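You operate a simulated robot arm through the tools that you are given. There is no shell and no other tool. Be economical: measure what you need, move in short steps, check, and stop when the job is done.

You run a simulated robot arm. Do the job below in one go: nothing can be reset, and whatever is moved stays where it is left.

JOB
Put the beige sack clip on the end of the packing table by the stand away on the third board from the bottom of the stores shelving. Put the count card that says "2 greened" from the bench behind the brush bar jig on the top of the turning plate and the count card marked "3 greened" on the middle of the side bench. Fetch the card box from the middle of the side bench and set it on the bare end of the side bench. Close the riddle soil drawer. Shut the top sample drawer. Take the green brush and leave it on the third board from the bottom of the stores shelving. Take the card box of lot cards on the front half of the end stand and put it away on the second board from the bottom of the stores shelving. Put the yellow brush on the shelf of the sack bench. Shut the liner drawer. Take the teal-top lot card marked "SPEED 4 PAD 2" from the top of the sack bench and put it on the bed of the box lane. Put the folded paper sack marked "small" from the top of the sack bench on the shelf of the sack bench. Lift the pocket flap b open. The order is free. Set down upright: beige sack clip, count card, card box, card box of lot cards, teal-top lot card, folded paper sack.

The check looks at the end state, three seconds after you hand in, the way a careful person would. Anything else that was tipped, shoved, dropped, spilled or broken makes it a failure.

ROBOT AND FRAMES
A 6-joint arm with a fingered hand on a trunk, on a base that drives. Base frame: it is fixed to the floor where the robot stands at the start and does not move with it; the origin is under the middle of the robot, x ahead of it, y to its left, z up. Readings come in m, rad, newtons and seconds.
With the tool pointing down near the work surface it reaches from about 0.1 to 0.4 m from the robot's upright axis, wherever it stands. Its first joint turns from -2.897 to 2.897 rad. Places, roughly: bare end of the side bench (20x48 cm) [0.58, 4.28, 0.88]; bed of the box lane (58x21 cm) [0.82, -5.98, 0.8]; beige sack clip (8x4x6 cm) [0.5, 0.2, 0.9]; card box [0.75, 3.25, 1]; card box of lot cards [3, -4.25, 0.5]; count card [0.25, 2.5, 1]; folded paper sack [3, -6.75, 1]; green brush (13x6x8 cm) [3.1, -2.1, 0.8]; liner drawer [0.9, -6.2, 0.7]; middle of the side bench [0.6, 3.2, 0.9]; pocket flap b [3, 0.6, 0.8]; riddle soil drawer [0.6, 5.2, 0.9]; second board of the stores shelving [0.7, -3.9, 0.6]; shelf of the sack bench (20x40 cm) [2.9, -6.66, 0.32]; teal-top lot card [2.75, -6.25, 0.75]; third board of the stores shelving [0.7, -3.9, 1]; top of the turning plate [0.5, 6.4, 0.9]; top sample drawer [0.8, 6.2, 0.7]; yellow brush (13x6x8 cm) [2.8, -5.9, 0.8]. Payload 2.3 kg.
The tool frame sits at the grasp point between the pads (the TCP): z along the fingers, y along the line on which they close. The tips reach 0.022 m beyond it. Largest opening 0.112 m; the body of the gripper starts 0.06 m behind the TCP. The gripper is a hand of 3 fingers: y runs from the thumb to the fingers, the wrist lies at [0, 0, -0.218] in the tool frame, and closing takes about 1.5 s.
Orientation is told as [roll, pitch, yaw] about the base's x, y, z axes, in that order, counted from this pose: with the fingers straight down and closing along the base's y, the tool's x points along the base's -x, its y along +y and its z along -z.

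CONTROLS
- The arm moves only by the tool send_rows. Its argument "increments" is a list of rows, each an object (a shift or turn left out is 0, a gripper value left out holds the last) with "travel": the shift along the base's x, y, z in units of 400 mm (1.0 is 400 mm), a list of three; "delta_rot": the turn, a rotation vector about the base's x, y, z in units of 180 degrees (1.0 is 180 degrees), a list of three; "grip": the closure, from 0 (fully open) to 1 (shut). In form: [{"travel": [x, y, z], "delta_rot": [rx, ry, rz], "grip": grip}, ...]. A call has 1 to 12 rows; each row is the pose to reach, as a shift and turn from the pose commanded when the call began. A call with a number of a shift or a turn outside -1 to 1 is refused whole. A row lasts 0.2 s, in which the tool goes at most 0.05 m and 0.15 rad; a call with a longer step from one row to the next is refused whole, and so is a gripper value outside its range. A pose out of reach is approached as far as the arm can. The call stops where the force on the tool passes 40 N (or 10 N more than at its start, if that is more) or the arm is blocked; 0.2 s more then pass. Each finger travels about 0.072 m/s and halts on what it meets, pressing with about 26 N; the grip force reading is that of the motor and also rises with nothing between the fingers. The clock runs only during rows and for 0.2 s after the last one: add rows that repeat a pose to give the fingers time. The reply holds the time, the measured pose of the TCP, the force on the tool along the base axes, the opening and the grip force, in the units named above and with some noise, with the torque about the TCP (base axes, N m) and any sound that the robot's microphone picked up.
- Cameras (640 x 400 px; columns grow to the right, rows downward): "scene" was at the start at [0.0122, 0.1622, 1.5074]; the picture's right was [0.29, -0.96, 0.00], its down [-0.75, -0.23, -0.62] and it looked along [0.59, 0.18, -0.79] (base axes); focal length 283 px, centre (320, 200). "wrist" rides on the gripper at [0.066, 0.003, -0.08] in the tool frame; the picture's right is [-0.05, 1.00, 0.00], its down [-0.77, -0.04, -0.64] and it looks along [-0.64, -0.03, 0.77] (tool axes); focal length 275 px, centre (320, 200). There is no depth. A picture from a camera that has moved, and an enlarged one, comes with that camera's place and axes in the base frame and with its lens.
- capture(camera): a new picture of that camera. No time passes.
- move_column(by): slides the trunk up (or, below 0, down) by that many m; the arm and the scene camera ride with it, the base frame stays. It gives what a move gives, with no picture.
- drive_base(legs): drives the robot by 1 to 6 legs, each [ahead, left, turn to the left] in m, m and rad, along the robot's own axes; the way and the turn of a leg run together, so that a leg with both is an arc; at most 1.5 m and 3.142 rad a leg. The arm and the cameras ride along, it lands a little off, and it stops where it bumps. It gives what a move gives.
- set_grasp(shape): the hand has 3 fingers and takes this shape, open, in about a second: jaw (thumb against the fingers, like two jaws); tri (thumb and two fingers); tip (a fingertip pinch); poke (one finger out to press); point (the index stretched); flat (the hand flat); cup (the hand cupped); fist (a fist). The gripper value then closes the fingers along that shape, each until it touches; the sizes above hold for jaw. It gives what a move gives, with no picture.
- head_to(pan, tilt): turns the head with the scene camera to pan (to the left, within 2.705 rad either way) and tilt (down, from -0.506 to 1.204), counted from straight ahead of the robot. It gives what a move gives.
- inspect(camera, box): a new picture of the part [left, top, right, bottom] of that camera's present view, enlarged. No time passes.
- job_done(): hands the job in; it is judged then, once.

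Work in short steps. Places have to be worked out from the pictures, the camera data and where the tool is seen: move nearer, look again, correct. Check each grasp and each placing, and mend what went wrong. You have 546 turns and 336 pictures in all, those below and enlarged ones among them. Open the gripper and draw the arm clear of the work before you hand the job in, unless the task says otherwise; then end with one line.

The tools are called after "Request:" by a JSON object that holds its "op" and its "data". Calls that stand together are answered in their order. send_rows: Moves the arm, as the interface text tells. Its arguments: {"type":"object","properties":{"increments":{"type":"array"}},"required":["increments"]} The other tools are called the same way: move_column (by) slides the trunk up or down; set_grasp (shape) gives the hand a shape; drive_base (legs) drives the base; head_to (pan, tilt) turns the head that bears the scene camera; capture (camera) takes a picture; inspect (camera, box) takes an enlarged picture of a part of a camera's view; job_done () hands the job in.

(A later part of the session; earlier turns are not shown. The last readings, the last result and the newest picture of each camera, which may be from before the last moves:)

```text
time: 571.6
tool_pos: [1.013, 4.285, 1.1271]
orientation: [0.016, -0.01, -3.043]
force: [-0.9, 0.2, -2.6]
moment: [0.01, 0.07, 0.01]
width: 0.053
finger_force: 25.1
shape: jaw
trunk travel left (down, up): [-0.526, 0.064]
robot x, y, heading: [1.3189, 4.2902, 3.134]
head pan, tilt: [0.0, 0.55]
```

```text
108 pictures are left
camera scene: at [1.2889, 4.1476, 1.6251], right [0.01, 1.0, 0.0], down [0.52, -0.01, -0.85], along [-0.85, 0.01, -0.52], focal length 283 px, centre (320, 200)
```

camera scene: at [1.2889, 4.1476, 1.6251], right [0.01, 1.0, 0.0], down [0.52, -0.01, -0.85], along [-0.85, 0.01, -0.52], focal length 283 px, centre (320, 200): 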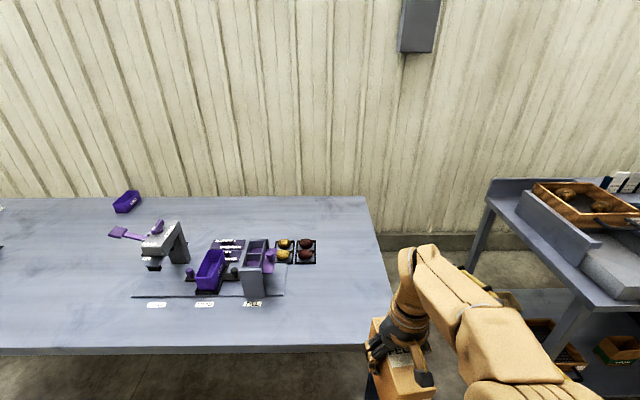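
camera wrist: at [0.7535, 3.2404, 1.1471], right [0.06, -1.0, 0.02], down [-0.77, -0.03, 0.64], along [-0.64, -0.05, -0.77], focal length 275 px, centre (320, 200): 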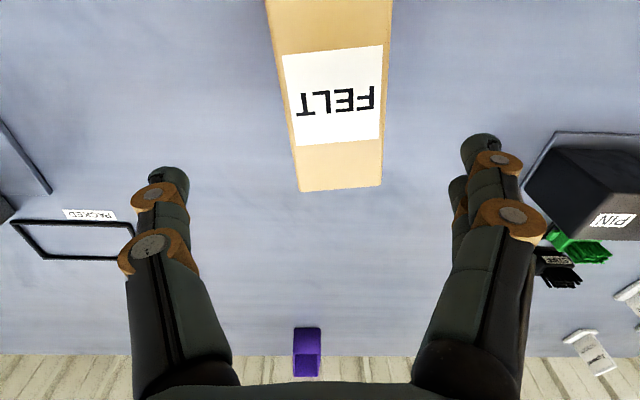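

Bare end is right here (y≈4.18–4.38). Drive in and lower the box at [0.66, 4.28].

Request:
{"op": "drive_base", "data": {"legs": [[0.21, 0, 0.006]]}}

Request:
{"op": "send_rows", "data": {"increments": [{"travel": [-0.1, 0, 0], "grip": 1}, {"travel": [-0.2, 0, -0.03]}, {"travel": [-0.3, 0, -0.08]}, {"travel": [-0.34, 0, -0.18]}, {"travel": [-0.34, 0, -0.28]}, {"travel": [-0.34, 0, -0.38]}, {"travel": [-0.34, 0, -0.42]}]}}

Request:
{"op": "capture", "data": {"camera": "scene"}}

```text
time: 573.2
tool_pos: [0.8027, 4.2838, 1.1266]
orientation: [0.016, -0.012, -3.037]
force: [-0.4, -0.4, -2.4]
moment: [0.02, 0.03, 0.01]
width: 0.0529
finger_force: 25.7
shape: jaw
trunk travel left (down, up): [-0.526, 0.064]
robot x, y, heading: [1.1115, 4.2896, 3.138]
head pan, tilt: [0.0, 0.55]
```

```text
time: 574.8
tool_pos: [0.6679, 4.2831, 0.9597]
orientation: [0.014, -0.01, -3.037]
force: [0.4, 0.0, -2.4]
moment: [-0.02, 0.02, -0.01]
width: 0.0531
finger_force: 25.8
shape: jaw
trunk travel left (down, up): [-0.526, 0.064]
robot x, y, heading: [1.1118, 4.2899, 3.136]
head pan, tilt: [0.0, 0.55]
```

```text
107 pictures are left
camera scene: at [1.081, 4.1485, 1.6251], right [0.0, 1.0, 0.0], down [0.52, 0.0, -0.85], along [-0.85, 0.0, -0.52], focal length 283 px, centre (320, 200)
```

scene: 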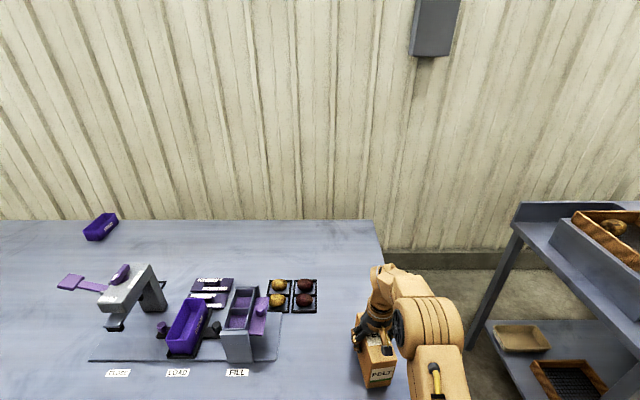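

Request:
{"op": "send_rows", "data": {"increments": [{"travel": [0, 0, -0.02], "grip": 1}, {"travel": [0, 0, -0.03]}, {"travel": [0, 0, -0.036]}, {"travel": [0, 0, -0.036]}]}}

```text
time: 575.8
tool_pos: [0.6679, 4.2818, 0.9465]
orientation: [0.013, -0.014, -3.037]
force: [-3.8, -3.4, 19.0]
moment: [0.42, -0.04, -0.06]
width: 0.053
finger_force: 25.7
shape: jaw
trunk travel left (down, up): [-0.526, 0.064]
robot x, y, heading: [1.1124, 4.2909, 3.139]
head pan, tilt: [0.0, 0.55]
```

Contact. Ease, open, rise.

Request:
{"op": "send_rows", "data": {"increments": [{"travel": [0, 0, 0.004], "grip": 0.7}, {"travel": [0, 0, 0.004], "grip": 0.4}, {"travel": [0, 0, 0.004], "grip": 0.1}, {"travel": [0, 0, 0.004], "grip": 0}, {"travel": [0, 0, 0.004], "grip": 0}, {"travel": [0, 0, 0.1], "grip": 0}, {"travel": [0, 0, 0.2], "grip": 0}, {"travel": [0.05, 0, 0.3], "grip": 0}, {"travel": [0.15, 0, 0.36], "grip": 0}]}}

Request:
{"op": "drive_base", "data": {"legs": [[-0.45, 0, 0]]}}

Request:
{"op": "head_to", "data": {"pan": -0.5, "tilt": 0.4}}

Request:
{"op": "capture", "data": {"camera": "scene"}}

```text
time: 577.8
tool_pos: [0.73, 4.2841, 1.0901]
orientation: [0.016, -0.013, -3.037]
force: [0.0, 0.6, -0.3]
moment: [0.01, 0.01, 0.02]
width: 0.1119
finger_force: 0.1
shape: jaw
trunk travel left (down, up): [-0.526, 0.064]
robot x, y, heading: [1.111, 4.2899, 3.137]
head pan, tilt: [0.0, 0.55]
```

```text
time: 580.5
tool_pos: [1.1809, 4.2823, 1.0898]
orientation: [0.017, -0.011, -3.037]
force: [-0.2, -0.1, -0.4]
moment: [0.02, 0.0, -0.03]
width: 0.112
finger_force: 0.1
shape: jaw
trunk travel left (down, up): [-0.526, 0.064]
robot x, y, heading: [1.5656, 4.2837, 3.141]
head pan, tilt: [0.0, 0.55]
```

```text
time: 581.5
tool_pos: [1.1802, 4.2827, 1.0893]
orientation: [0.015, -0.01, -3.035]
force: [-0.5, 0.2, -0.2]
moment: [-0.01, -0.02, -0.01]
width: 0.1119
finger_force: 0.1
shape: jaw
trunk travel left (down, up): [-0.526, 0.064]
robot x, y, heading: [1.5621, 4.2874, 3.137]
head pan, tilt: [-0.499, 0.4]
```

```text
106 pictures are left
camera scene: at [1.5421, 4.1919, 1.6388], right [0.48, 0.88, 0.0], down [0.34, -0.19, -0.92], along [-0.81, 0.44, -0.39], focal length 283 px, centre (320, 200)
```

scene: 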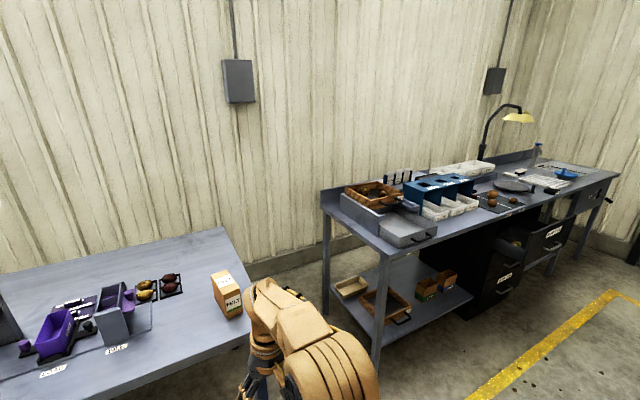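

Card box is on the bare end. Look closely at the next bench.

Request:
{"op": "inspect", "data": {"camera": "scene", "box": [310, 110, 640, 330]}}

```text
1.82 times, centred on (475, 220) of scene
camera zoom: at [1.5421, 4.1919, 1.6388], right [0.48, 0.88, 0.0], down [0.34, -0.19, -0.92], along [-0.81, 0.44, -0.39], focal length 514 px, centre (38, 164)
```

zoom: 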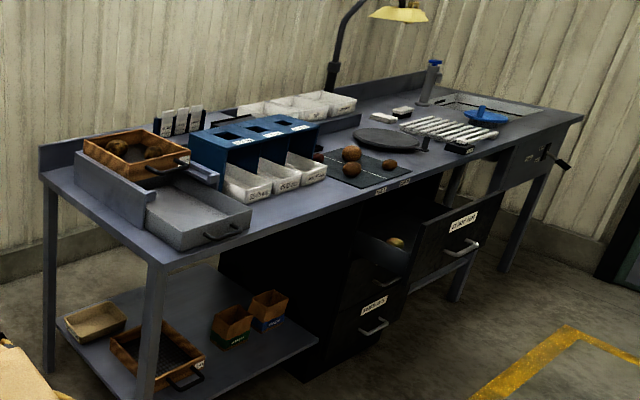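

The riddle soil drawer (grey tray, left) and the top sample drawer are pulled out toward the aisle. I drive in front of the soil drawer.

Request:
{"op": "drive_base", "data": {"legs": [[0, -0.95, 0]]}}

Request:
{"op": "head_to", "data": {"pan": 0, "tilt": 0.6}}

Request:
{"op": "capture", "data": {"camera": "scene"}}

Request:
{"op": "capture", "data": {"camera": "wrist"}}

```text
time: 586.4
tool_pos: [1.1872, 5.2346, 1.0896]
orientation: [0.016, -0.01, -3.046]
force: [0.2, 0.4, -0.9]
moment: [0.02, -0.02, 0.03]
width: 0.112
finger_force: 0.0
shape: jaw
trunk travel left (down, up): [-0.526, 0.064]
robot x, y, heading: [1.5703, 5.2368, 3.127]
head pan, tilt: [-0.499, 0.4]
```

```text
time: 587.4
tool_pos: [1.1868, 5.233, 1.0888]
orientation: [0.016, -0.011, -3.048]
force: [-0.3, 0.5, 0.1]
moment: [0.0, -0.03, 0.01]
width: 0.112
finger_force: 0.1
shape: jaw
trunk travel left (down, up): [-0.526, 0.064]
robot x, y, heading: [1.5713, 5.2363, 3.123]
head pan, tilt: [0.0, 0.6]
```

```text
104 pictures are left
camera scene: at [1.5398, 5.0953, 1.6206], right [0.01, 1.0, 0.0], down [0.56, -0.01, -0.83], along [-0.83, 0.01, -0.56], focal length 283 px, centre (320, 200)
```

scene: 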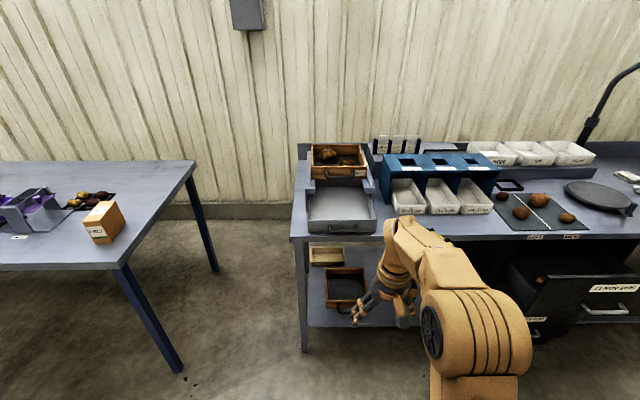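

```text
103 pictures are left
camera wrist: at [1.254, 5.2382, 1.1695], right [0.05, -1.0, 0.02], down [-0.76, -0.03, 0.64], along [-0.64, -0.04, -0.77], focal length 275 px, centre (320, 200)
```

wrist: 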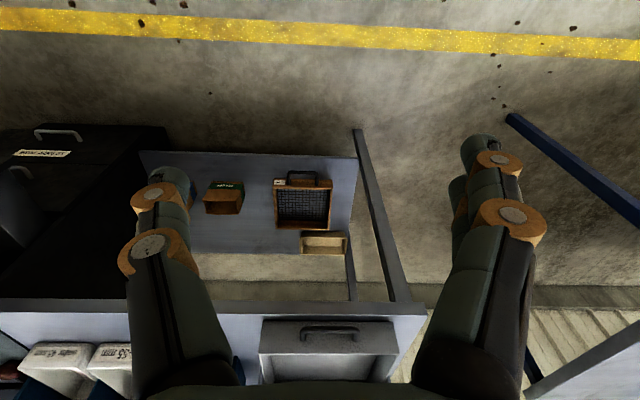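

Drawer front ≈ x 0.66, y 5.05–5.33, z 0.88–0.93, must go to about x 0.46. I close the fingers, tilt 30° and push beside the handle at y≈5.255.

Request:
{"op": "move_column", "data": {"by": -0.12}}

Request:
{"op": "send_rows", "data": {"increments": [{"travel": [0, 0, 0], "delta_rot": [0, 0, -0.03], "grip": 1}, {"travel": [0, 0, 0], "delta_rot": [0, 0.04, -0.03], "grip": 1}, {"travel": [0, 0, 0], "delta_rot": [0, 0.08, -0.03]}, {"travel": [0, 0, 0], "delta_rot": [0, 0.12, -0.03]}, {"travel": [0, 0, -0.02], "delta_rot": [0, 0.16, -0.03]}, {"travel": [0, 0, -0.05], "delta_rot": [0, 0.167, -0.03]}]}}

Request:
{"op": "drive_base", "data": {"legs": [[0.3, -0.02, 0.015]]}}

Request:
{"op": "capture", "data": {"camera": "scene"}}

Request:
{"op": "capture", "data": {"camera": "wrist"}}

```text
time: 588.9
tool_pos: [1.1859, 5.2351, 0.9688]
orientation: [0.015, -0.01, -3.048]
force: [-0.8, 0.1, 0.2]
moment: [0.0, 0.04, 0.01]
width: 0.1117
finger_force: 0.2
shape: jaw
trunk travel left (down, up): [-0.406, 0.184]
robot x, y, heading: [1.5693, 5.2339, 3.128]
head pan, tilt: [0.0, 0.6]
```

```text
time: 590.2
tool_pos: [1.1867, 5.2348, 0.9494]
orientation: [-0.011, -0.537, -3.136]
force: [-0.2, -0.2, 1.2]
moment: [-0.01, -0.04, 0.02]
width: 0.0
finger_force: 26.2
shape: jaw
trunk travel left (down, up): [-0.406, 0.184]
robot x, y, heading: [1.5701, 5.2345, 3.13]
head pan, tilt: [0.0, 0.6]
```

```text
time: 592.3
tool_pos: [0.888, 5.2505, 0.9482]
orientation: [-0.012, -0.534, -3.12]
force: [0.9, 0.1, 0.4]
moment: [-0.06, 0.03, 0.0]
width: 0.0
finger_force: 26.7
shape: jaw
trunk travel left (down, up): [-0.406, 0.184]
robot x, y, heading: [1.2702, 5.2599, -3.141]
head pan, tilt: [0.0, 0.6]
```

```text
102 pictures are left
camera scene: at [1.2428, 5.1165, 1.5005], right [0.0, 1.0, 0.0], down [0.57, 0.0, -0.82], along [-0.82, 0.0, -0.57], focal length 283 px, centre (320, 200)
```

scene: 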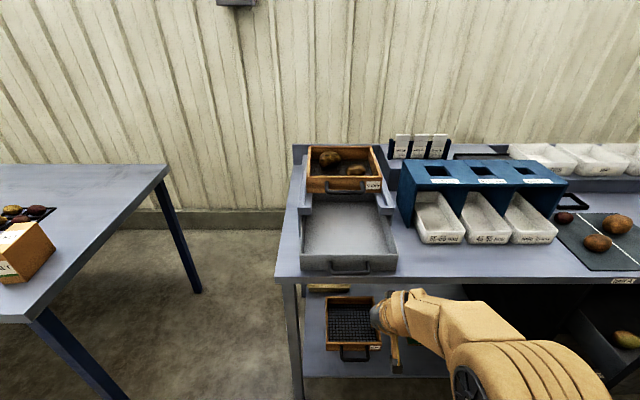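

```text
101 pictures are left
camera wrist: at [0.9861, 5.2471, 0.9855], right [-0.03, -1.0, 0.01], down [-0.34, 0.02, 0.94], along [-0.94, 0.02, -0.34], focal length 275 px, centre (320, 200)
```

wrist: 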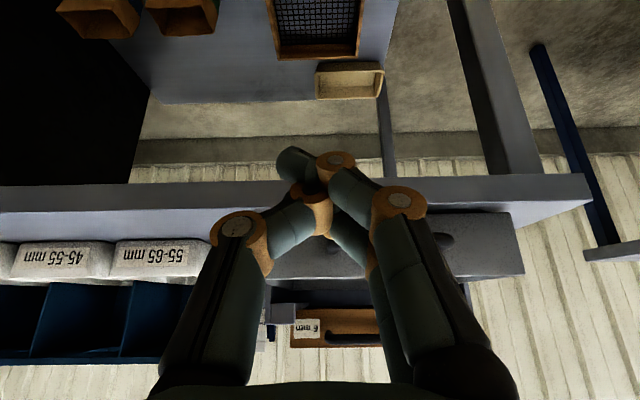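

Fingertips (z≈0.92) match the drawer front (z≈0.90–0.965), x≈0.70. Drive forward to contact and push.

Request:
{"op": "drive_base", "data": {"legs": [[0.15, 0, 0]]}}

Request:
{"op": "send_rows", "data": {"increments": [{"travel": [-0.05, 0, 0], "grip": 1}, {"travel": [-0.1, 0, 0]}, {"travel": [-0.15, 0, 0]}, {"travel": [-0.2, 0, 0]}]}}

Request:
{"op": "capture", "data": {"camera": "scene"}}

Request:
{"op": "capture", "data": {"camera": "wrist"}}

```text
time: 593.7
tool_pos: [0.7363, 5.2483, 0.9485]
orientation: [-0.013, -0.535, -3.12]
force: [-0.2, 0.3, -0.3]
moment: [0.0, -0.01, 0.0]
width: 0.0
finger_force: 26.3
shape: jaw
trunk travel left (down, up): [-0.406, 0.184]
robot x, y, heading: [1.1232, 5.2583, -3.143]
head pan, tilt: [0.0, 0.6]
```

```text
time: 594.7
tool_pos: [0.6573, 5.2493, 0.9488]
orientation: [-0.012, -0.535, -3.121]
force: [0.8, 0.3, 1.0]
moment: [0.05, -0.02, 0.01]
width: 0.0
finger_force: 26.8
shape: jaw
trunk travel left (down, up): [-0.406, 0.184]
robot x, y, heading: [1.1227, 5.2594, -3.139]
head pan, tilt: [0.0, 0.6]
```

```text
100 pictures are left
camera scene: at [1.093, 5.1161, 1.5006], right [0.0, 1.0, 0.0], down [0.57, 0.0, -0.82], along [-0.82, 0.0, -0.57], focal length 283 px, centre (320, 200)
```

scene: 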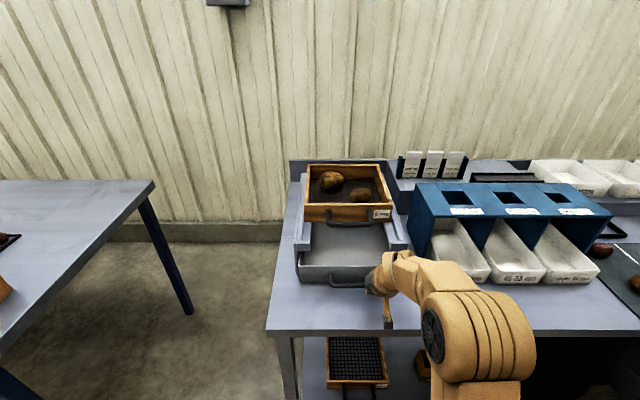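

```text
99 pictures are left
camera wrist: at [0.7563, 5.2472, 0.9856], right [-0.02, -1.0, 0.01], down [-0.34, 0.02, 0.94], along [-0.94, 0.02, -0.34], focal length 275 px, centre (320, 200)
```

wrist: 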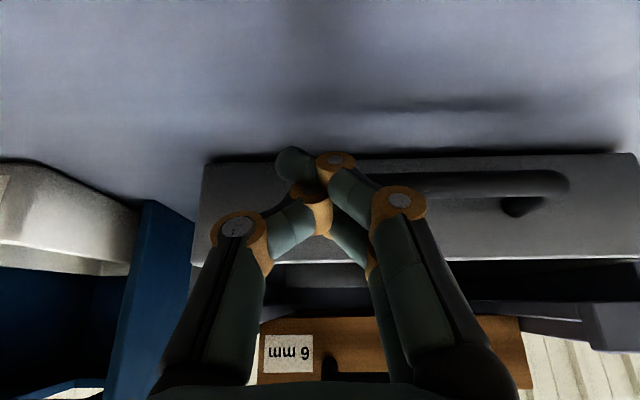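

It's moving in. Continue with a small drive and arm push.

Request:
{"op": "drive_base", "data": {"legs": [[0.1, 0, 0]]}}

Request:
{"op": "send_rows", "data": {"increments": [{"travel": [-0.04, 0, 0], "grip": 1}, {"travel": [-0.08, 0, 0]}, {"travel": [-0.12, 0, 0]}, {"travel": [-0.16, 0, 0]}, {"travel": [-0.2, 0, 0]}]}}

Request:
{"op": "capture", "data": {"camera": "scene"}}

Request:
{"op": "capture", "data": {"camera": "wrist"}}

```text
time: 595.7
tool_pos: [0.6075, 5.2535, 0.9435]
orientation: [-0.008, -0.507, -3.133]
force: [11.9, 8.9, 3.1]
moment: [0.06, -0.05, 0.08]
width: 0.0
finger_force: 26.0
shape: jaw
trunk travel left (down, up): [-0.406, 0.184]
robot x, y, heading: [1.0589, 5.2577, -3.145]
head pan, tilt: [0.0, 0.6]
stopped in leg 1: the force on the tool passed its limit at 85 N (the readings are from after the stop); the commanded pose is now the measured one
```

```text
time: 596.0
tool_pos: [0.6052, 5.2555, 0.9406]
orientation: [-0.006, -0.491, -3.139]
force: [27.2, 12.4, 3.7]
moment: [0.01, -0.11, 0.33]
width: 0.0001
finger_force: 26.0
shape: jaw
trunk travel left (down, up): [-0.406, 0.184]
robot x, y, heading: [1.0606, 5.2571, 3.139]
head pan, tilt: [0.0, 0.6]
stopped in row 1: the force on the tool passed its limit at 46 N (the readings are from after the stop); the commanded pose is now the measured one
```

```text
98 pictures are left
camera scene: at [1.0403, 5.1197, 1.5011], right [0.0, 1.0, 0.0], down [0.56, 0.0, -0.83], along [-0.83, 0.0, -0.56], focal length 283 px, centre (320, 200)
```

scene: 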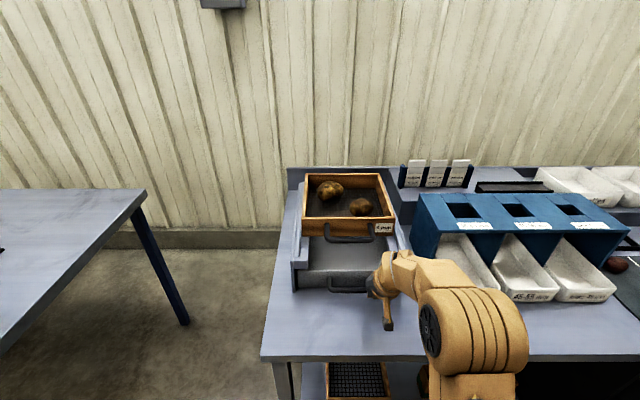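

```text
97 pictures are left
camera wrist: at [0.7021, 5.252, 0.9819], right [-0.04, -1.0, 0.02], down [-0.38, 0.03, 0.92], along [-0.92, 0.03, -0.38], focal length 275 px, centre (320, 200)
```

wrist: 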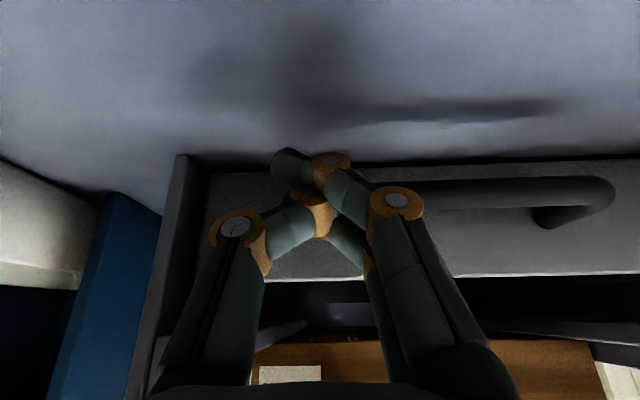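

The drawer front is now flush with its frame. Back off and verify.

Request:
{"op": "drive_base", "data": {"legs": [[-0.3, 0, 0]]}}

Request:
{"op": "inspect", "data": {"camera": "scene", "box": [250, 130, 450, 290]}}

```text
time: 598.1
tool_pos: [0.9002, 5.2514, 0.9395]
orientation: [-0.008, -0.492, -3.133]
force: [0.5, 0.3, -0.5]
moment: [-0.02, -0.01, 0.0]
width: 0.0001
finger_force: 26.2
shape: jaw
trunk travel left (down, up): [-0.406, 0.184]
robot x, y, heading: [1.363, 5.26, -3.133]
head pan, tilt: [0.0, 0.6]
```

```text
2.50 times, centred on (350, 210) of scene
camera zoom: at [1.3351, 5.1169, 1.5006], right [0.0, 1.0, 0.0], down [0.56, 0.0, -0.83], along [-0.83, 0.0, -0.56], focal length 707 px, centre (245, 175)
```

zoom: 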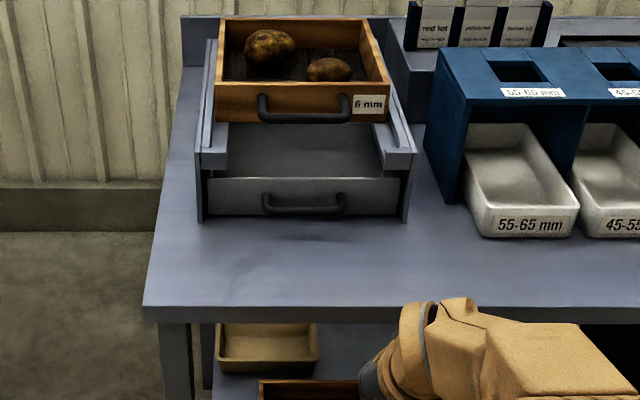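

Soil drawer closed. Next the top sample drawer.

Request:
{"op": "drive_base", "data": {"legs": [[-0.25, 0, -0.008], [0, -0.9, 0]]}}

Request:
{"op": "capture", "data": {"camera": "scene"}}

Request:
{"op": "capture", "data": {"camera": "wrist"}}

```text
time: 604.2
tool_pos: [1.1499, 6.1579, 0.9401]
orientation: [-0.007, -0.492, -3.142]
force: [0.1, 0.6, 1.0]
moment: [0.03, 0.01, -0.02]
width: 0.0
finger_force: 25.9
shape: jaw
trunk travel left (down, up): [-0.406, 0.184]
robot x, y, heading: [1.6131, 6.1591, 3.139]
head pan, tilt: [0.0, 0.6]
```

```text
95 pictures are left
camera scene: at [1.5833, 6.0199, 1.5006], right [0.01, 1.0, 0.0], down [0.56, 0.0, -0.83], along [-0.83, 0.0, -0.56], focal length 283 px, centre (320, 200)
```

scene: 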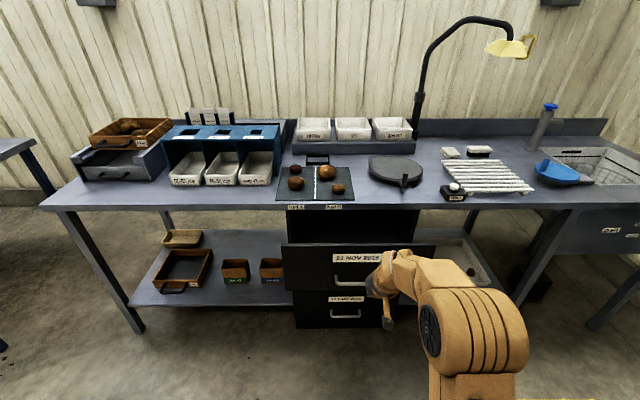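

```text
94 pictures are left
camera wrist: at [1.2471, 6.1549, 0.9807], right [-0.04, -1.0, 0.02], down [-0.38, 0.03, 0.92], along [-0.92, 0.04, -0.38], focal length 275 px, centre (320, 200)
```

wrist: 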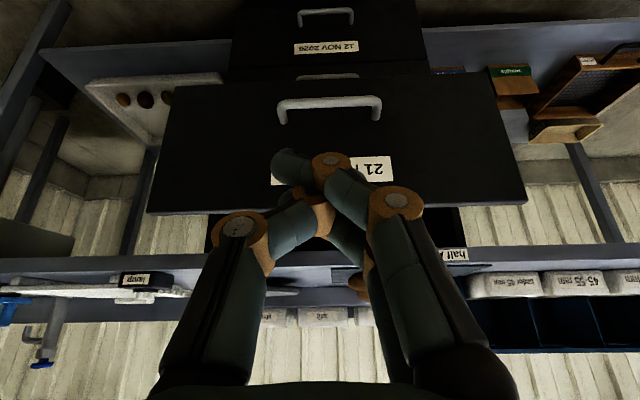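

Top sample drawer ("21 NOV"): front ≈ x 0.84, z 0.56–0.78, centre y 6.16. Lower the trunk 0.2 m and push at its upper middle.

Request:
{"op": "move_column", "data": {"by": -0.2}}

Request:
{"op": "drive_base", "data": {"legs": [[0.25, 0, 0]]}}

Request:
{"op": "drive_base", "data": {"legs": [[0.1, 0, 0]]}}

Request:
{"op": "capture", "data": {"camera": "scene"}}

Request:
{"op": "capture", "data": {"camera": "wrist"}}

```text
time: 606.4
tool_pos: [1.1506, 6.1587, 0.7404]
orientation: [-0.007, -0.491, -3.142]
force: [-0.8, 0.5, 0.1]
moment: [0.01, -0.03, -0.02]
width: 0.0
finger_force: 25.9
shape: jaw
trunk travel left (down, up): [-0.206, 0.384]
robot x, y, heading: [1.6132, 6.1609, 3.136]
head pan, tilt: [0.0, 0.6]
```

```text
time: 608.2
tool_pos: [0.8994, 6.1601, 0.7395]
orientation: [-0.006, -0.492, -3.14]
force: [-0.4, 0.7, -0.7]
moment: [0.03, 0.03, 0.03]
width: 0.0
finger_force: 25.9
shape: jaw
trunk travel left (down, up): [-0.206, 0.384]
robot x, y, heading: [1.3623, 6.1614, 3.135]
head pan, tilt: [0.0, 0.6]
```

```text
time: 609.4
tool_pos: [0.7984, 6.1599, 0.7396]
orientation: [-0.007, -0.491, -3.141]
force: [-0.5, -0.6, -0.2]
moment: [0.0, 0.02, -0.01]
width: 0.0
finger_force: 26.0
shape: jaw
trunk travel left (down, up): [-0.206, 0.384]
robot x, y, heading: [1.258, 6.1596, 3.139]
head pan, tilt: [0.0, 0.6]
```

```text
93 pictures are left
camera scene: at [1.2318, 6.0215, 1.3005], right [0.0, 1.0, 0.0], down [0.57, 0.0, -0.82], along [-0.82, 0.0, -0.57], focal length 283 px, centre (320, 200)
```

scene: 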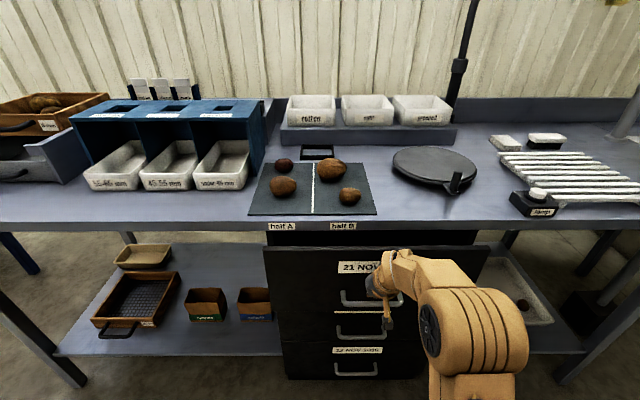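

```text
92 pictures are left
camera wrist: at [0.8957, 6.1562, 0.7806], right [-0.04, -1.0, 0.02], down [-0.38, 0.03, 0.92], along [-0.92, 0.03, -0.38], focal length 275 px, centre (320, 200)
```

wrist: 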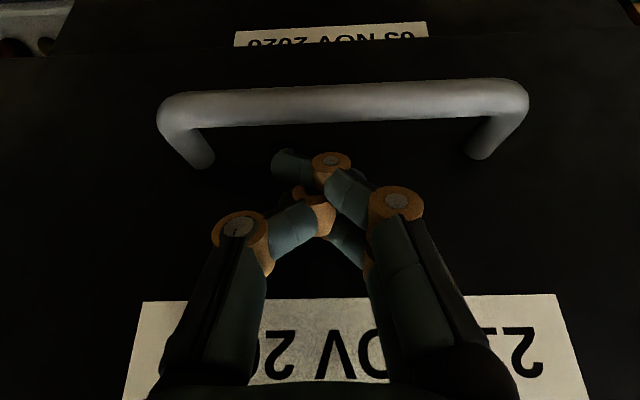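

Fingertips are between handle and label; push on.

Request:
{"op": "drive_base", "data": {"legs": [[0.06, 0, 0]]}}

Request:
{"op": "drive_base", "data": {"legs": [[0.06, 0, 0]]}}

Request:
{"op": "capture", "data": {"camera": "scene"}}

```text
time: 610.5
tool_pos: [0.7444, 6.1602, 0.7372]
orientation: [-0.003, -0.472, 3.134]
force: [6.2, -0.1, 1.3]
moment: [0.04, 0.0, -0.06]
width: 0.0
finger_force: 26.1
shape: jaw
trunk travel left (down, up): [-0.206, 0.384]
robot x, y, heading: [1.1978, 6.1635, 3.136]
head pan, tilt: [0.0, 0.6]
stopped in leg 1: the force on the tool passed its limit at 43 N (the readings are from after the stop); the commanded pose is now the measured one
```

```text
time: 611.3
tool_pos: [0.7415, 6.1578, 0.7309]
orientation: [0.005, -0.442, 3.122]
force: [16.5, -0.4, 2.2]
moment: [0.05, -0.07, -0.28]
width: 0.0
finger_force: 26.4
shape: jaw
trunk travel left (down, up): [-0.206, 0.384]
robot x, y, heading: [1.193, 6.163, 3.14]
head pan, tilt: [0.0, 0.6]
stopped in leg 1: the force on the tool passed its limit at 68 N (the readings are from after the stop); the commanded pose is now the measured one
```

```text
91 pictures are left
camera scene: at [1.1647, 6.0213, 1.3007], right [0.0, 1.0, 0.0], down [0.56, 0.0, -0.83], along [-0.83, 0.0, -0.56], focal length 283 px, centre (320, 200)
```

scene: 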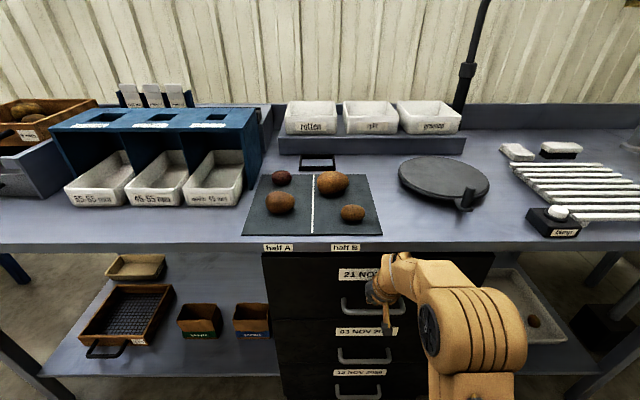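

Firm stop. Back off and verify.

Request:
{"op": "drive_base", "data": {"legs": [[-0.4, 0, 0]]}}

Request:
{"op": "inspect", "data": {"camera": "scene", "box": [240, 150, 480, 330]}}

```text
time: 613.8
tool_pos: [1.1407, 6.158, 0.7317]
orientation: [0.005, -0.444, 3.119]
force: [-0.9, -0.2, 0.3]
moment: [-0.02, -0.01, -0.02]
width: 0.0002
finger_force: 25.4
shape: jaw
trunk travel left (down, up): [-0.206, 0.384]
robot x, y, heading: [1.5902, 6.1599, 3.137]
head pan, tilt: [0.0, 0.6]
```

```text
2.22 times, centred on (360, 240) of scene
camera zoom: at [1.5624, 6.0198, 1.3006], right [0.01, 1.0, 0.0], down [0.56, 0.0, -0.83], along [-0.83, 0.0, -0.56], focal length 628 px, centre (231, 111)
```

zoom: 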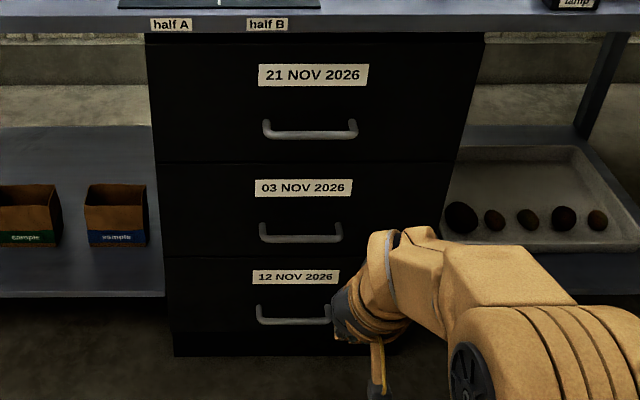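

Sample drawer shut. Now the count cards: raise the trunk, straighten and open the hand, and drive to the gap at y≈2.05.

Request:
{"op": "move_column", "data": {"by": 0.32}}

Request:
{"op": "send_rows", "data": {"increments": [{"travel": [0.06, 0, 0.02], "delta_rot": [0, -0.04, 0], "grip": 0.5}, {"travel": [0.12, 0, 0.06], "delta_rot": [0, -0.08, 0]}, {"travel": [0.2, 0, 0.12], "delta_rot": [0, -0.12, 0]}, {"travel": [0.26, 0, 0.2], "delta_rot": [0, -0.141, 0]}, {"travel": [0.3, 0, 0.28], "delta_rot": [0, -0.141, 0]}]}}

Request:
{"op": "drive_base", "data": {"legs": [[0, 1.4, 0], [0, 1.4, 0], [0, 1.3, 0.005]]}}

Request:
{"op": "capture", "data": {"camera": "scene"}}

```text
time: 616.9
tool_pos: [1.1408, 6.1578, 1.0506]
orientation: [0.006, -0.446, 3.121]
force: [0.5, -0.2, -0.2]
moment: [0.02, -0.04, 0.01]
width: 0.0
finger_force: 25.4
shape: jaw
trunk travel left (down, up): [-0.526, 0.064]
robot x, y, heading: [1.5907, 6.1627, 3.141]
head pan, tilt: [0.0, 0.6]
```

```text
time: 618.1
tool_pos: [1.2623, 6.1573, 1.1635]
orientation: [-0.004, -0.003, 3.124]
force: [-0.1, 0.0, 0.8]
moment: [0.01, 0.0, 0.01]
width: 0.0558
finger_force: 0.0
shape: jaw
trunk travel left (down, up): [-0.526, 0.064]
robot x, y, heading: [1.5929, 6.1636, 3.135]
head pan, tilt: [0.0, 0.6]
```

```text
time: 637.9
tool_pos: [1.2372, 2.0469, 1.1619]
orientation: [-0.003, -0.002, 3.119]
force: [-0.6, 0.7, -0.1]
moment: [0.02, -0.06, -0.01]
width: 0.0557
finger_force: 0.0
shape: jaw
trunk travel left (down, up): [-0.526, 0.064]
robot x, y, heading: [1.5658, 2.0513, 3.136]
head pan, tilt: [0.0, 0.6]
```

```text
89 pictures are left
camera scene: at [1.5382, 1.9086, 1.6205], right [0.01, 1.0, 0.0], down [0.56, -0.01, -0.83], along [-0.83, 0.01, -0.56], focal length 283 px, centre (320, 200)
```

scene: 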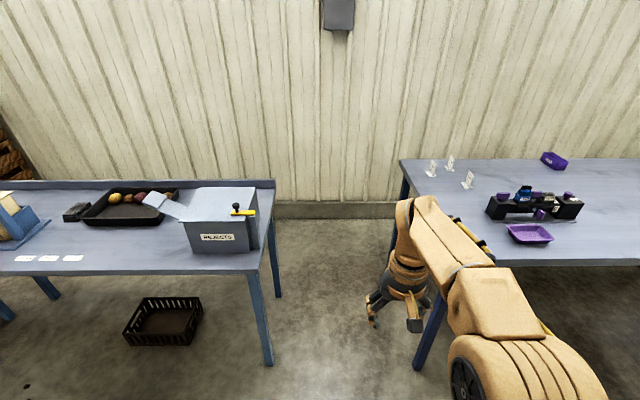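

Gap centred at y≈2.03. I drive in to x≈0.47, y≈2.09.

Request:
{"op": "drive_base", "data": {"legs": [[0.55, -0.04, 0], [0.55, 0, 0]]}}

Request:
{"op": "head_to", "data": {"pan": -1.0, "tilt": 0.9}}

Request:
{"op": "capture", "data": {"camera": "scene"}}

```text
time: 643.8
tool_pos: [0.1401, 2.0917, 1.1613]
orientation: [-0.004, -0.001, 3.127]
force: [0.4, -1.1, 1.3]
moment: [0.01, 0.02, -0.03]
width: 0.0557
finger_force: 0.0
shape: jaw
trunk travel left (down, up): [-0.526, 0.064]
robot x, y, heading: [0.4695, 2.095, 3.135]
head pan, tilt: [0.0, 0.6]
```

```text
time: 645.1
tool_pos: [0.1406, 2.092, 1.1627]
orientation: [-0.004, -0.001, 3.125]
force: [-0.3, 0.5, -0.1]
moment: [0.03, -0.03, -0.01]
width: 0.0553
finger_force: 0.0
shape: jaw
trunk travel left (down, up): [-0.526, 0.064]
robot x, y, heading: [0.4694, 2.0933, 3.14]
head pan, tilt: [-1.0, 0.901]
```

```text
88 pictures are left
camera scene: at [0.4897, 2.0177, 1.5958], right [0.84, 0.54, 0.0], down [0.42, -0.66, -0.62], along [-0.33, 0.52, -0.78], focal length 283 px, centre (320, 200)
```

scene: 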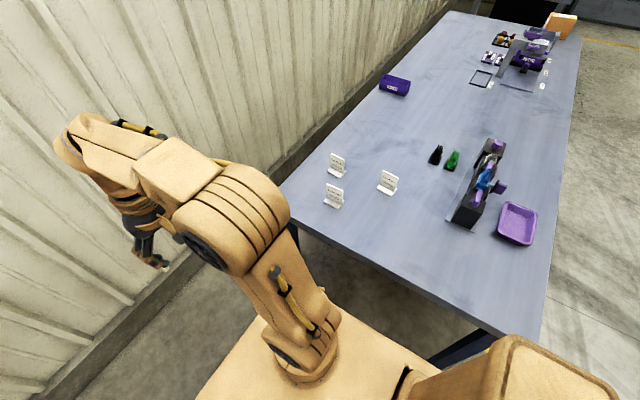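

Request:
{"op": "inspect", "data": {"camera": "scene", "box": [310, 140, 410, 220]}}

```text
5.00 times, centred on (360, 180) of scene
camera zoom: at [0.4897, 2.0177, 1.5958], right [0.84, 0.54, 0.0], down [0.42, -0.66, -0.62], along [-0.33, 0.52, -0.78], focal length 1413 px, centre (120, 300)
```

zoom: 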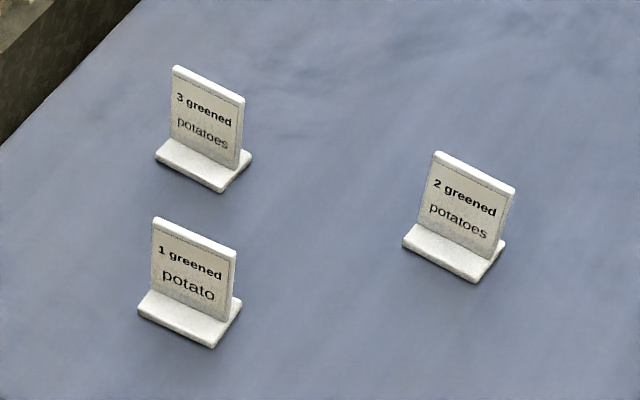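

"2 greened" is at ≈[0.345, 2.66], "3 greened" at ≈[0.173, 2.626], plates along x. They're best reached from the wall side facing +x. I retract the hand and drive through to the corridor, turning there.

Request:
{"op": "send_rows", "data": {"increments": [{"travel": [0.1, 0, 0.02], "grip": 0.5}, {"travel": [0.2, 0, 0.04], "grip": 0.5}]}}

Request:
{"op": "drive_base", "data": {"legs": [[0.35, 0.05, 0], [0.27, 0, 0], [0, 0, -3.13]]}}

Request:
{"op": "head_to", "data": {"pan": 0.5, "tilt": 0.7}}

Request:
{"op": "capture", "data": {"camera": "scene"}}

```text
time: 645.7
tool_pos: [0.2221, 2.091, 1.1782]
orientation: [-0.004, -0.002, 3.124]
force: [0.0, 1.0, 0.4]
moment: [0.04, -0.01, -0.01]
width: 0.0558
finger_force: 0.0
shape: jaw
trunk travel left (down, up): [-0.526, 0.064]
robot x, y, heading: [0.4711, 2.0944, 3.142]
head pan, tilt: [-1.0, 0.901]
```

```text
time: 656.7
tool_pos: [0.0997, 2.0635, 1.1788]
orientation: [-0.004, -0.002, 0.032]
force: [-0.4, 0.2, 0.2]
moment: [-0.01, 0.03, -0.01]
width: 0.0557
finger_force: 0.2
shape: jaw
trunk travel left (down, up): [-0.526, 0.064]
robot x, y, heading: [-0.1474, 2.0517, 0.048]
head pan, tilt: [-1.0, 0.901]
```

```text
time: 658.3
tool_pos: [0.1013, 2.0631, 1.1794]
orientation: [-0.003, -0.003, 0.033]
force: [-0.3, 0.3, -0.5]
moment: [0.02, 0.0, -0.05]
width: 0.0557
finger_force: 0.0
shape: jaw
trunk travel left (down, up): [-0.526, 0.064]
robot x, y, heading: [-0.148, 2.0481, 0.044]
head pan, tilt: [0.499, 0.7]
```

```text
86 pictures are left
camera scene: at [-0.1426, 2.2283, 1.6119], right [0.52, -0.86, 0.0], down [-0.55, -0.33, -0.76], along [0.65, 0.4, -0.64], focal length 283 px, centre (320, 200)
```

scene: 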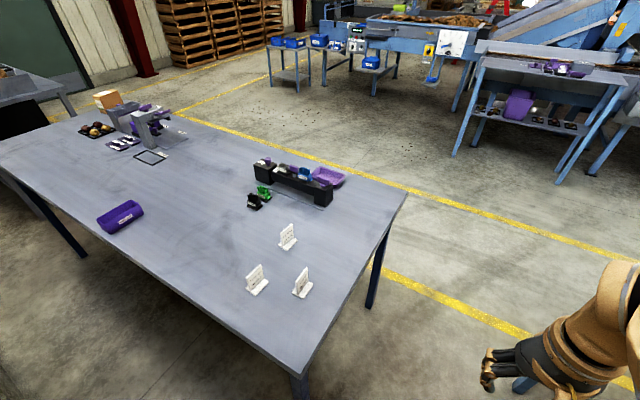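

Turned. Now slide along the bench to y≈2.64, keeping x≈−0.2.

Request:
{"op": "drive_base", "data": {"legs": [[-0.055, 0, -0.045], [0, 0.59, 0]]}}

Request:
{"op": "head_to", "data": {"pan": 0, "tilt": 0.8}}

Request:
{"op": "capture", "data": {"camera": "scene"}}

Request:
{"op": "capture", "data": {"camera": "wrist"}}

```text
time: 662.2
tool_pos: [0.0448, 2.6436, 1.1789]
orientation: [-0.003, -0.002, -0.011]
force: [0.5, 0.1, 0.4]
moment: [-0.03, -0.02, -0.04]
width: 0.0554
finger_force: 0.0
shape: jaw
trunk travel left (down, up): [-0.526, 0.064]
robot x, y, heading: [-0.2007, 2.6387, 0.011]
head pan, tilt: [0.499, 0.7]
```

```text
time: 663.2
tool_pos: [0.045, 2.6428, 1.1782]
orientation: [-0.002, -0.001, -0.01]
force: [0.1, -0.6, 0.2]
moment: [-0.01, 0.02, -0.01]
width: 0.0558
finger_force: 0.0
shape: jaw
trunk travel left (down, up): [-0.526, 0.064]
robot x, y, heading: [-0.2083, 2.6355, 0.004]
head pan, tilt: [0.0, 0.799]
```

```text
85 pictures are left
camera scene: at [-0.1849, 2.7775, 1.6037], right [0.0, -1.0, 0.0], down [-0.72, 0.0, -0.7], along [0.7, 0.0, -0.72], focal length 283 px, centre (320, 200)
```

scene: 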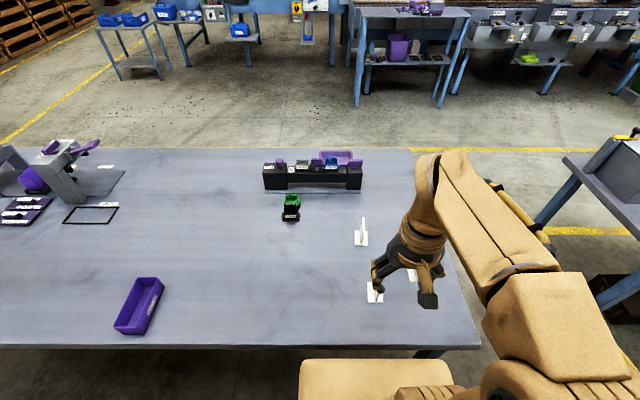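

```text
84 pictures are left
camera wrist: at [-0.0211, 2.6462, 1.26], right [0.06, 1.0, 0.0], down [0.77, -0.04, 0.64], along [0.64, -0.04, -0.77], focal length 275 px, centre (320, 200)
```

wrist: 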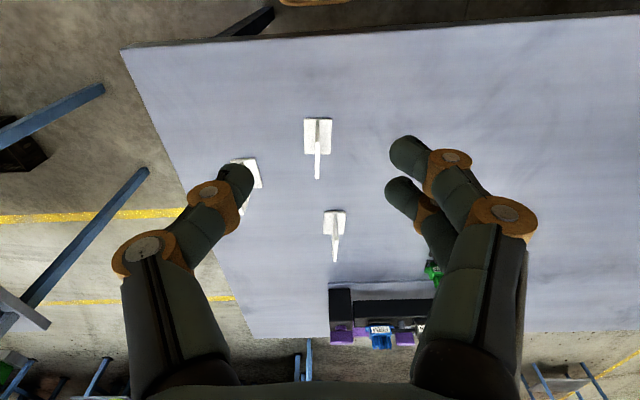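

Plates stand edge-on to me: card "2" at [0.352, 2.65], card "3" at [0.172, 2.63]. I tilt the hand 40° forward and move over toward card "2".

Request:
{"op": "send_rows", "data": {"increments": [{"travel": [0.08, 0.005, 0], "delta_rot": [0, -0.045, 0.003], "grip": 0.5}, {"travel": [0.17, 0.01, 0], "delta_rot": [0, -0.09, 0.003]}, {"travel": [0.26, 0.015, -0.02], "delta_rot": [0, -0.135, 0.003]}, {"travel": [0.36, 0.018, -0.05], "delta_rot": [0, -0.18, 0.003]}, {"travel": [0.46, 0.018, -0.1], "delta_rot": [0, -0.222, 0.003]}, {"travel": [0.56, 0.018, -0.16], "delta_rot": [0, -0.222, 0.003]}, {"travel": [0.6, 0.018, -0.26], "delta_rot": [0, -0.222, 0.003]}, {"travel": [0.64, 0.018, -0.36], "delta_rot": [0, -0.222, 0.003]}]}}

Request:
{"op": "capture", "data": {"camera": "wrist"}}

Request:
{"op": "capture", "data": {"camera": "scene"}}

```text
time: 665.0
tool_pos: [0.2983, 2.6495, 1.0456]
orientation: [-0.005, -0.699, -0.002]
force: [0.1, -0.1, 0.1]
moment: [0.0, 0.01, 0.01]
width: 0.0555
finger_force: 0.0
shape: jaw
out of reach, approached as far as the arm can: row 8
trunk travel left (down, up): [-0.526, 0.064]
robot x, y, heading: [-0.2112, 2.6385, 0.005]
head pan, tilt: [0.0, 0.799]
```

```text
83 pictures are left
camera wrist: at [0.1962, 2.6515, 1.0647], right [0.04, 1.0, 0.03], down [0.18, -0.03, 0.98], along [0.98, -0.03, -0.18], focal length 275 px, centre (320, 200)
```

wrist: 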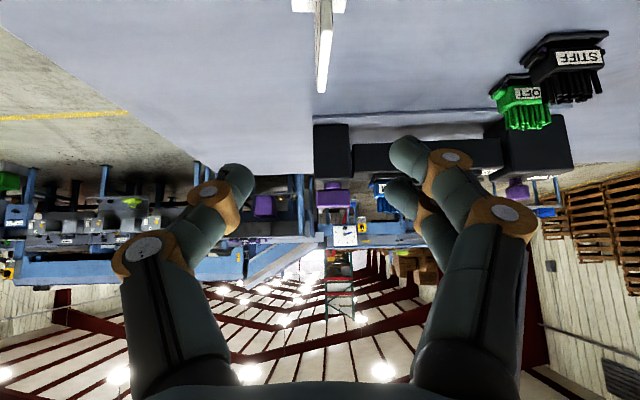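

```text
82 pictures are left
camera scene: at [-0.1842, 2.7774, 1.6037], right [0.0, -1.0, 0.0], down [-0.72, 0.0, -0.7], along [0.7, 0.0, -0.72], focal length 283 px, centre (320, 200)
```

scene: 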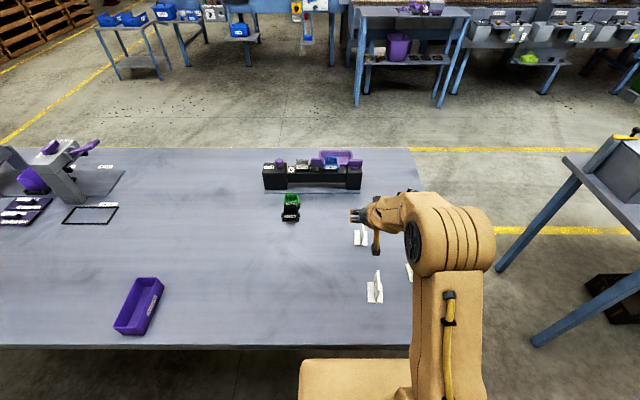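

Test a further reach at safe height.

Request:
{"op": "send_rows", "data": {"increments": [{"travel": [0.03, 0, -0.04], "grip": 0.5}, {"travel": [0.06, 0, -0.08]}, {"travel": [0.09, 0, -0.12]}, {"travel": [0.11, 0, -0.16]}]}}

```text
time: 666.0
tool_pos: [0.3423, 2.6473, 0.982]
orientation: [0.002, -0.699, -0.003]
force: [0.0, -0.5, 0.3]
moment: [0.0, -0.04, 0.0]
width: 0.0556
finger_force: 0.0
shape: jaw
trunk travel left (down, up): [-0.526, 0.064]
robot x, y, heading: [-0.2029, 2.6381, 0.005]
head pan, tilt: [0.0, 0.799]
```

Works. Go down to the card.

Request:
{"op": "send_rows", "data": {"increments": [{"travel": [0.012, 0.005, -0.05], "grip": 0.5}, {"travel": [0.024, 0.007, -0.1]}, {"travel": [0.024, 0.007, -0.14]}]}}

Request:
{"op": "capture", "data": {"camera": "wrist"}}

Request:
{"op": "inspect", "data": {"camera": "scene", "box": [320, 180, 440, 300]}}

```text
time: 666.8
tool_pos: [0.3519, 2.6513, 0.9257]
orientation: [-0.007, -0.7, -0.001]
force: [-0.1, -0.8, 0.2]
moment: [-0.04, -0.01, -0.02]
width: 0.0555
finger_force: 0.0
shape: jaw
trunk travel left (down, up): [-0.526, 0.064]
robot x, y, heading: [-0.2032, 2.6373, 0.006]
head pan, tilt: [0.0, 0.799]
```

```text
81 pictures are left
camera wrist: at [0.2498, 2.6553, 0.9463], right [0.04, 1.0, 0.03], down [0.18, -0.03, 0.98], along [0.98, -0.04, -0.18], focal length 275 px, centre (320, 200)
```

wrist: 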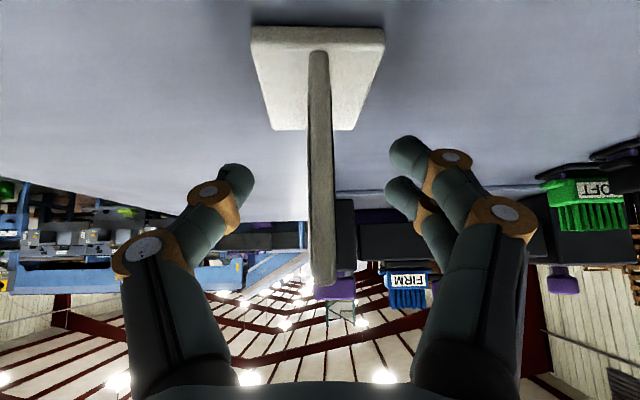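

```text
3.33 times, centred on (380, 240) of scene
camera zoom: at [-0.1845, 2.7774, 1.6037], right [0.0, -1.0, 0.0], down [-0.72, 0.0, -0.7], along [0.7, 0.0, -0.72], focal length 942 px, centre (120, 67)
```

zoom: 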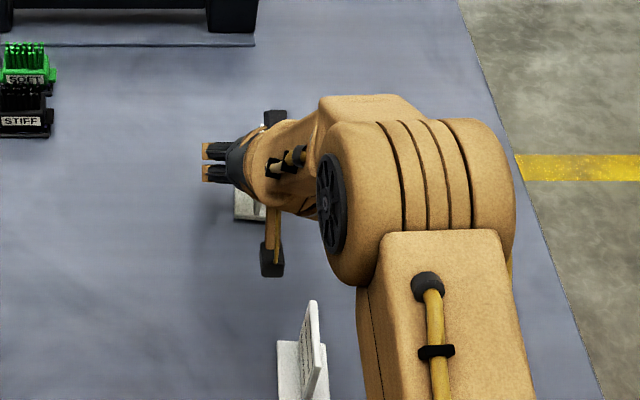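

The plate is between the fingers. Close and lift.

Request:
{"op": "send_rows", "data": {"increments": [{"grip": 0.7}, {"grip": 1}, {"grip": 1}, {"grip": 1}, {"grip": 1}, {"travel": [0, 0, 0.05], "grip": 1}, {"travel": [-0.02, 0, 0.12], "grip": 1}, {"travel": [-0.05, 0, 0.2], "grip": 1}]}}

Request:
{"op": "capture", "data": {"camera": "wrist"}}

```text
time: 668.6
tool_pos: [0.3295, 2.6514, 1.0072]
orientation: [0.001, -0.7, -0.003]
force: [0.3, 0.3, 0.9]
moment: [-0.01, -0.01, -0.01]
width: 0.0009
finger_force: 25.8
shape: jaw
trunk travel left (down, up): [-0.526, 0.064]
robot x, y, heading: [-0.2051, 2.6385, 0.007]
head pan, tilt: [0.0, 0.799]
```

```text
79 pictures are left
camera wrist: at [0.2272, 2.6539, 1.027], right [0.04, 1.0, 0.03], down [0.18, -0.04, 0.98], along [0.98, -0.03, -0.18], focal length 275 px, centre (320, 200)
```

wrist: 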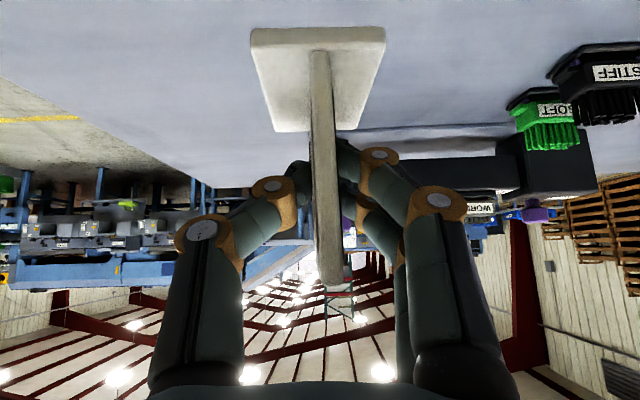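

Held. Raise slightly, then drive back out through the gap to the aisle and on to the turning plate.

Request:
{"op": "send_rows", "data": {"increments": [{"travel": [-0.02, 0, 0.06], "grip": 1}, {"travel": [-0.06, 0, 0.12], "grip": 1}]}}

Request:
{"op": "drive_base", "data": {"legs": [[0, -0.6, -0.007], [1.0, 0, 0], [0.85, 0, 0], [0, 0, 3.13]]}}

Request:
{"op": "drive_base", "data": {"legs": [[0, -1.45, 0], [0, -1.45, 0], [0, -1.42, 0]]}}

Request:
{"op": "capture", "data": {"camera": "scene"}}

```text
time: 669.2
tool_pos: [0.3071, 2.6519, 1.0548]
orientation: [-0.002, -0.701, 0.0]
force: [-1.1, 0.8, -0.5]
moment: [0.03, 0.04, 0.02]
width: 0.0008
finger_force: 25.5
shape: jaw
out of reach, approached as far as the arm can: row 1
trunk travel left (down, up): [-0.526, 0.064]
robot x, y, heading: [-0.2075, 2.635, 0.002]
head pan, tilt: [0.0, 0.799]
```

```text
time: 688.8
tool_pos: [1.1216, 2.0275, 1.0545]
orientation: [0.001, -0.7, -3.136]
force: [0.2, -0.5, -0.4]
moment: [0.01, 0.03, 0.02]
width: 0.0007
finger_force: 26.4
shape: jaw
trunk travel left (down, up): [-0.526, 0.064]
robot x, y, heading: [1.6357, 2.0455, -3.13]
head pan, tilt: [0.0, 0.799]
```

```text
time: 709.5
tool_pos: [1.0429, 6.3509, 1.0539]
orientation: [0.001, -0.7, -3.128]
force: [0.6, -0.5, -0.6]
moment: [0.0, 0.03, 0.01]
width: 0.0007
finger_force: 26.2
shape: jaw
trunk travel left (down, up): [-0.526, 0.064]
robot x, y, heading: [1.556, 6.3747, -3.121]
head pan, tilt: [0.0, 0.799]
```

```text
78 pictures are left
camera scene: at [1.5382, 6.2319, 1.6037], right [-0.02, 1.0, 0.0], down [0.72, 0.01, -0.7], along [-0.7, -0.01, -0.72], focal length 283 px, centre (320, 200)
```

scene: 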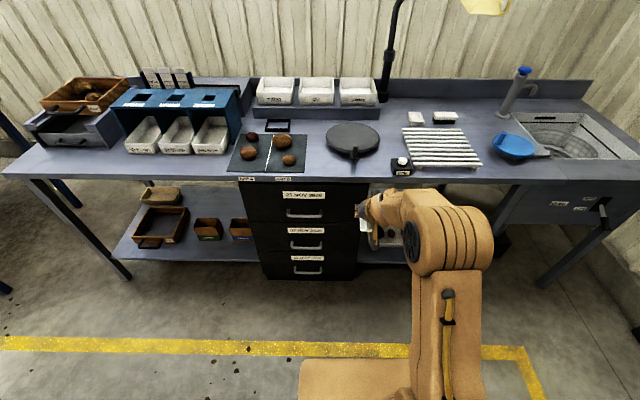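

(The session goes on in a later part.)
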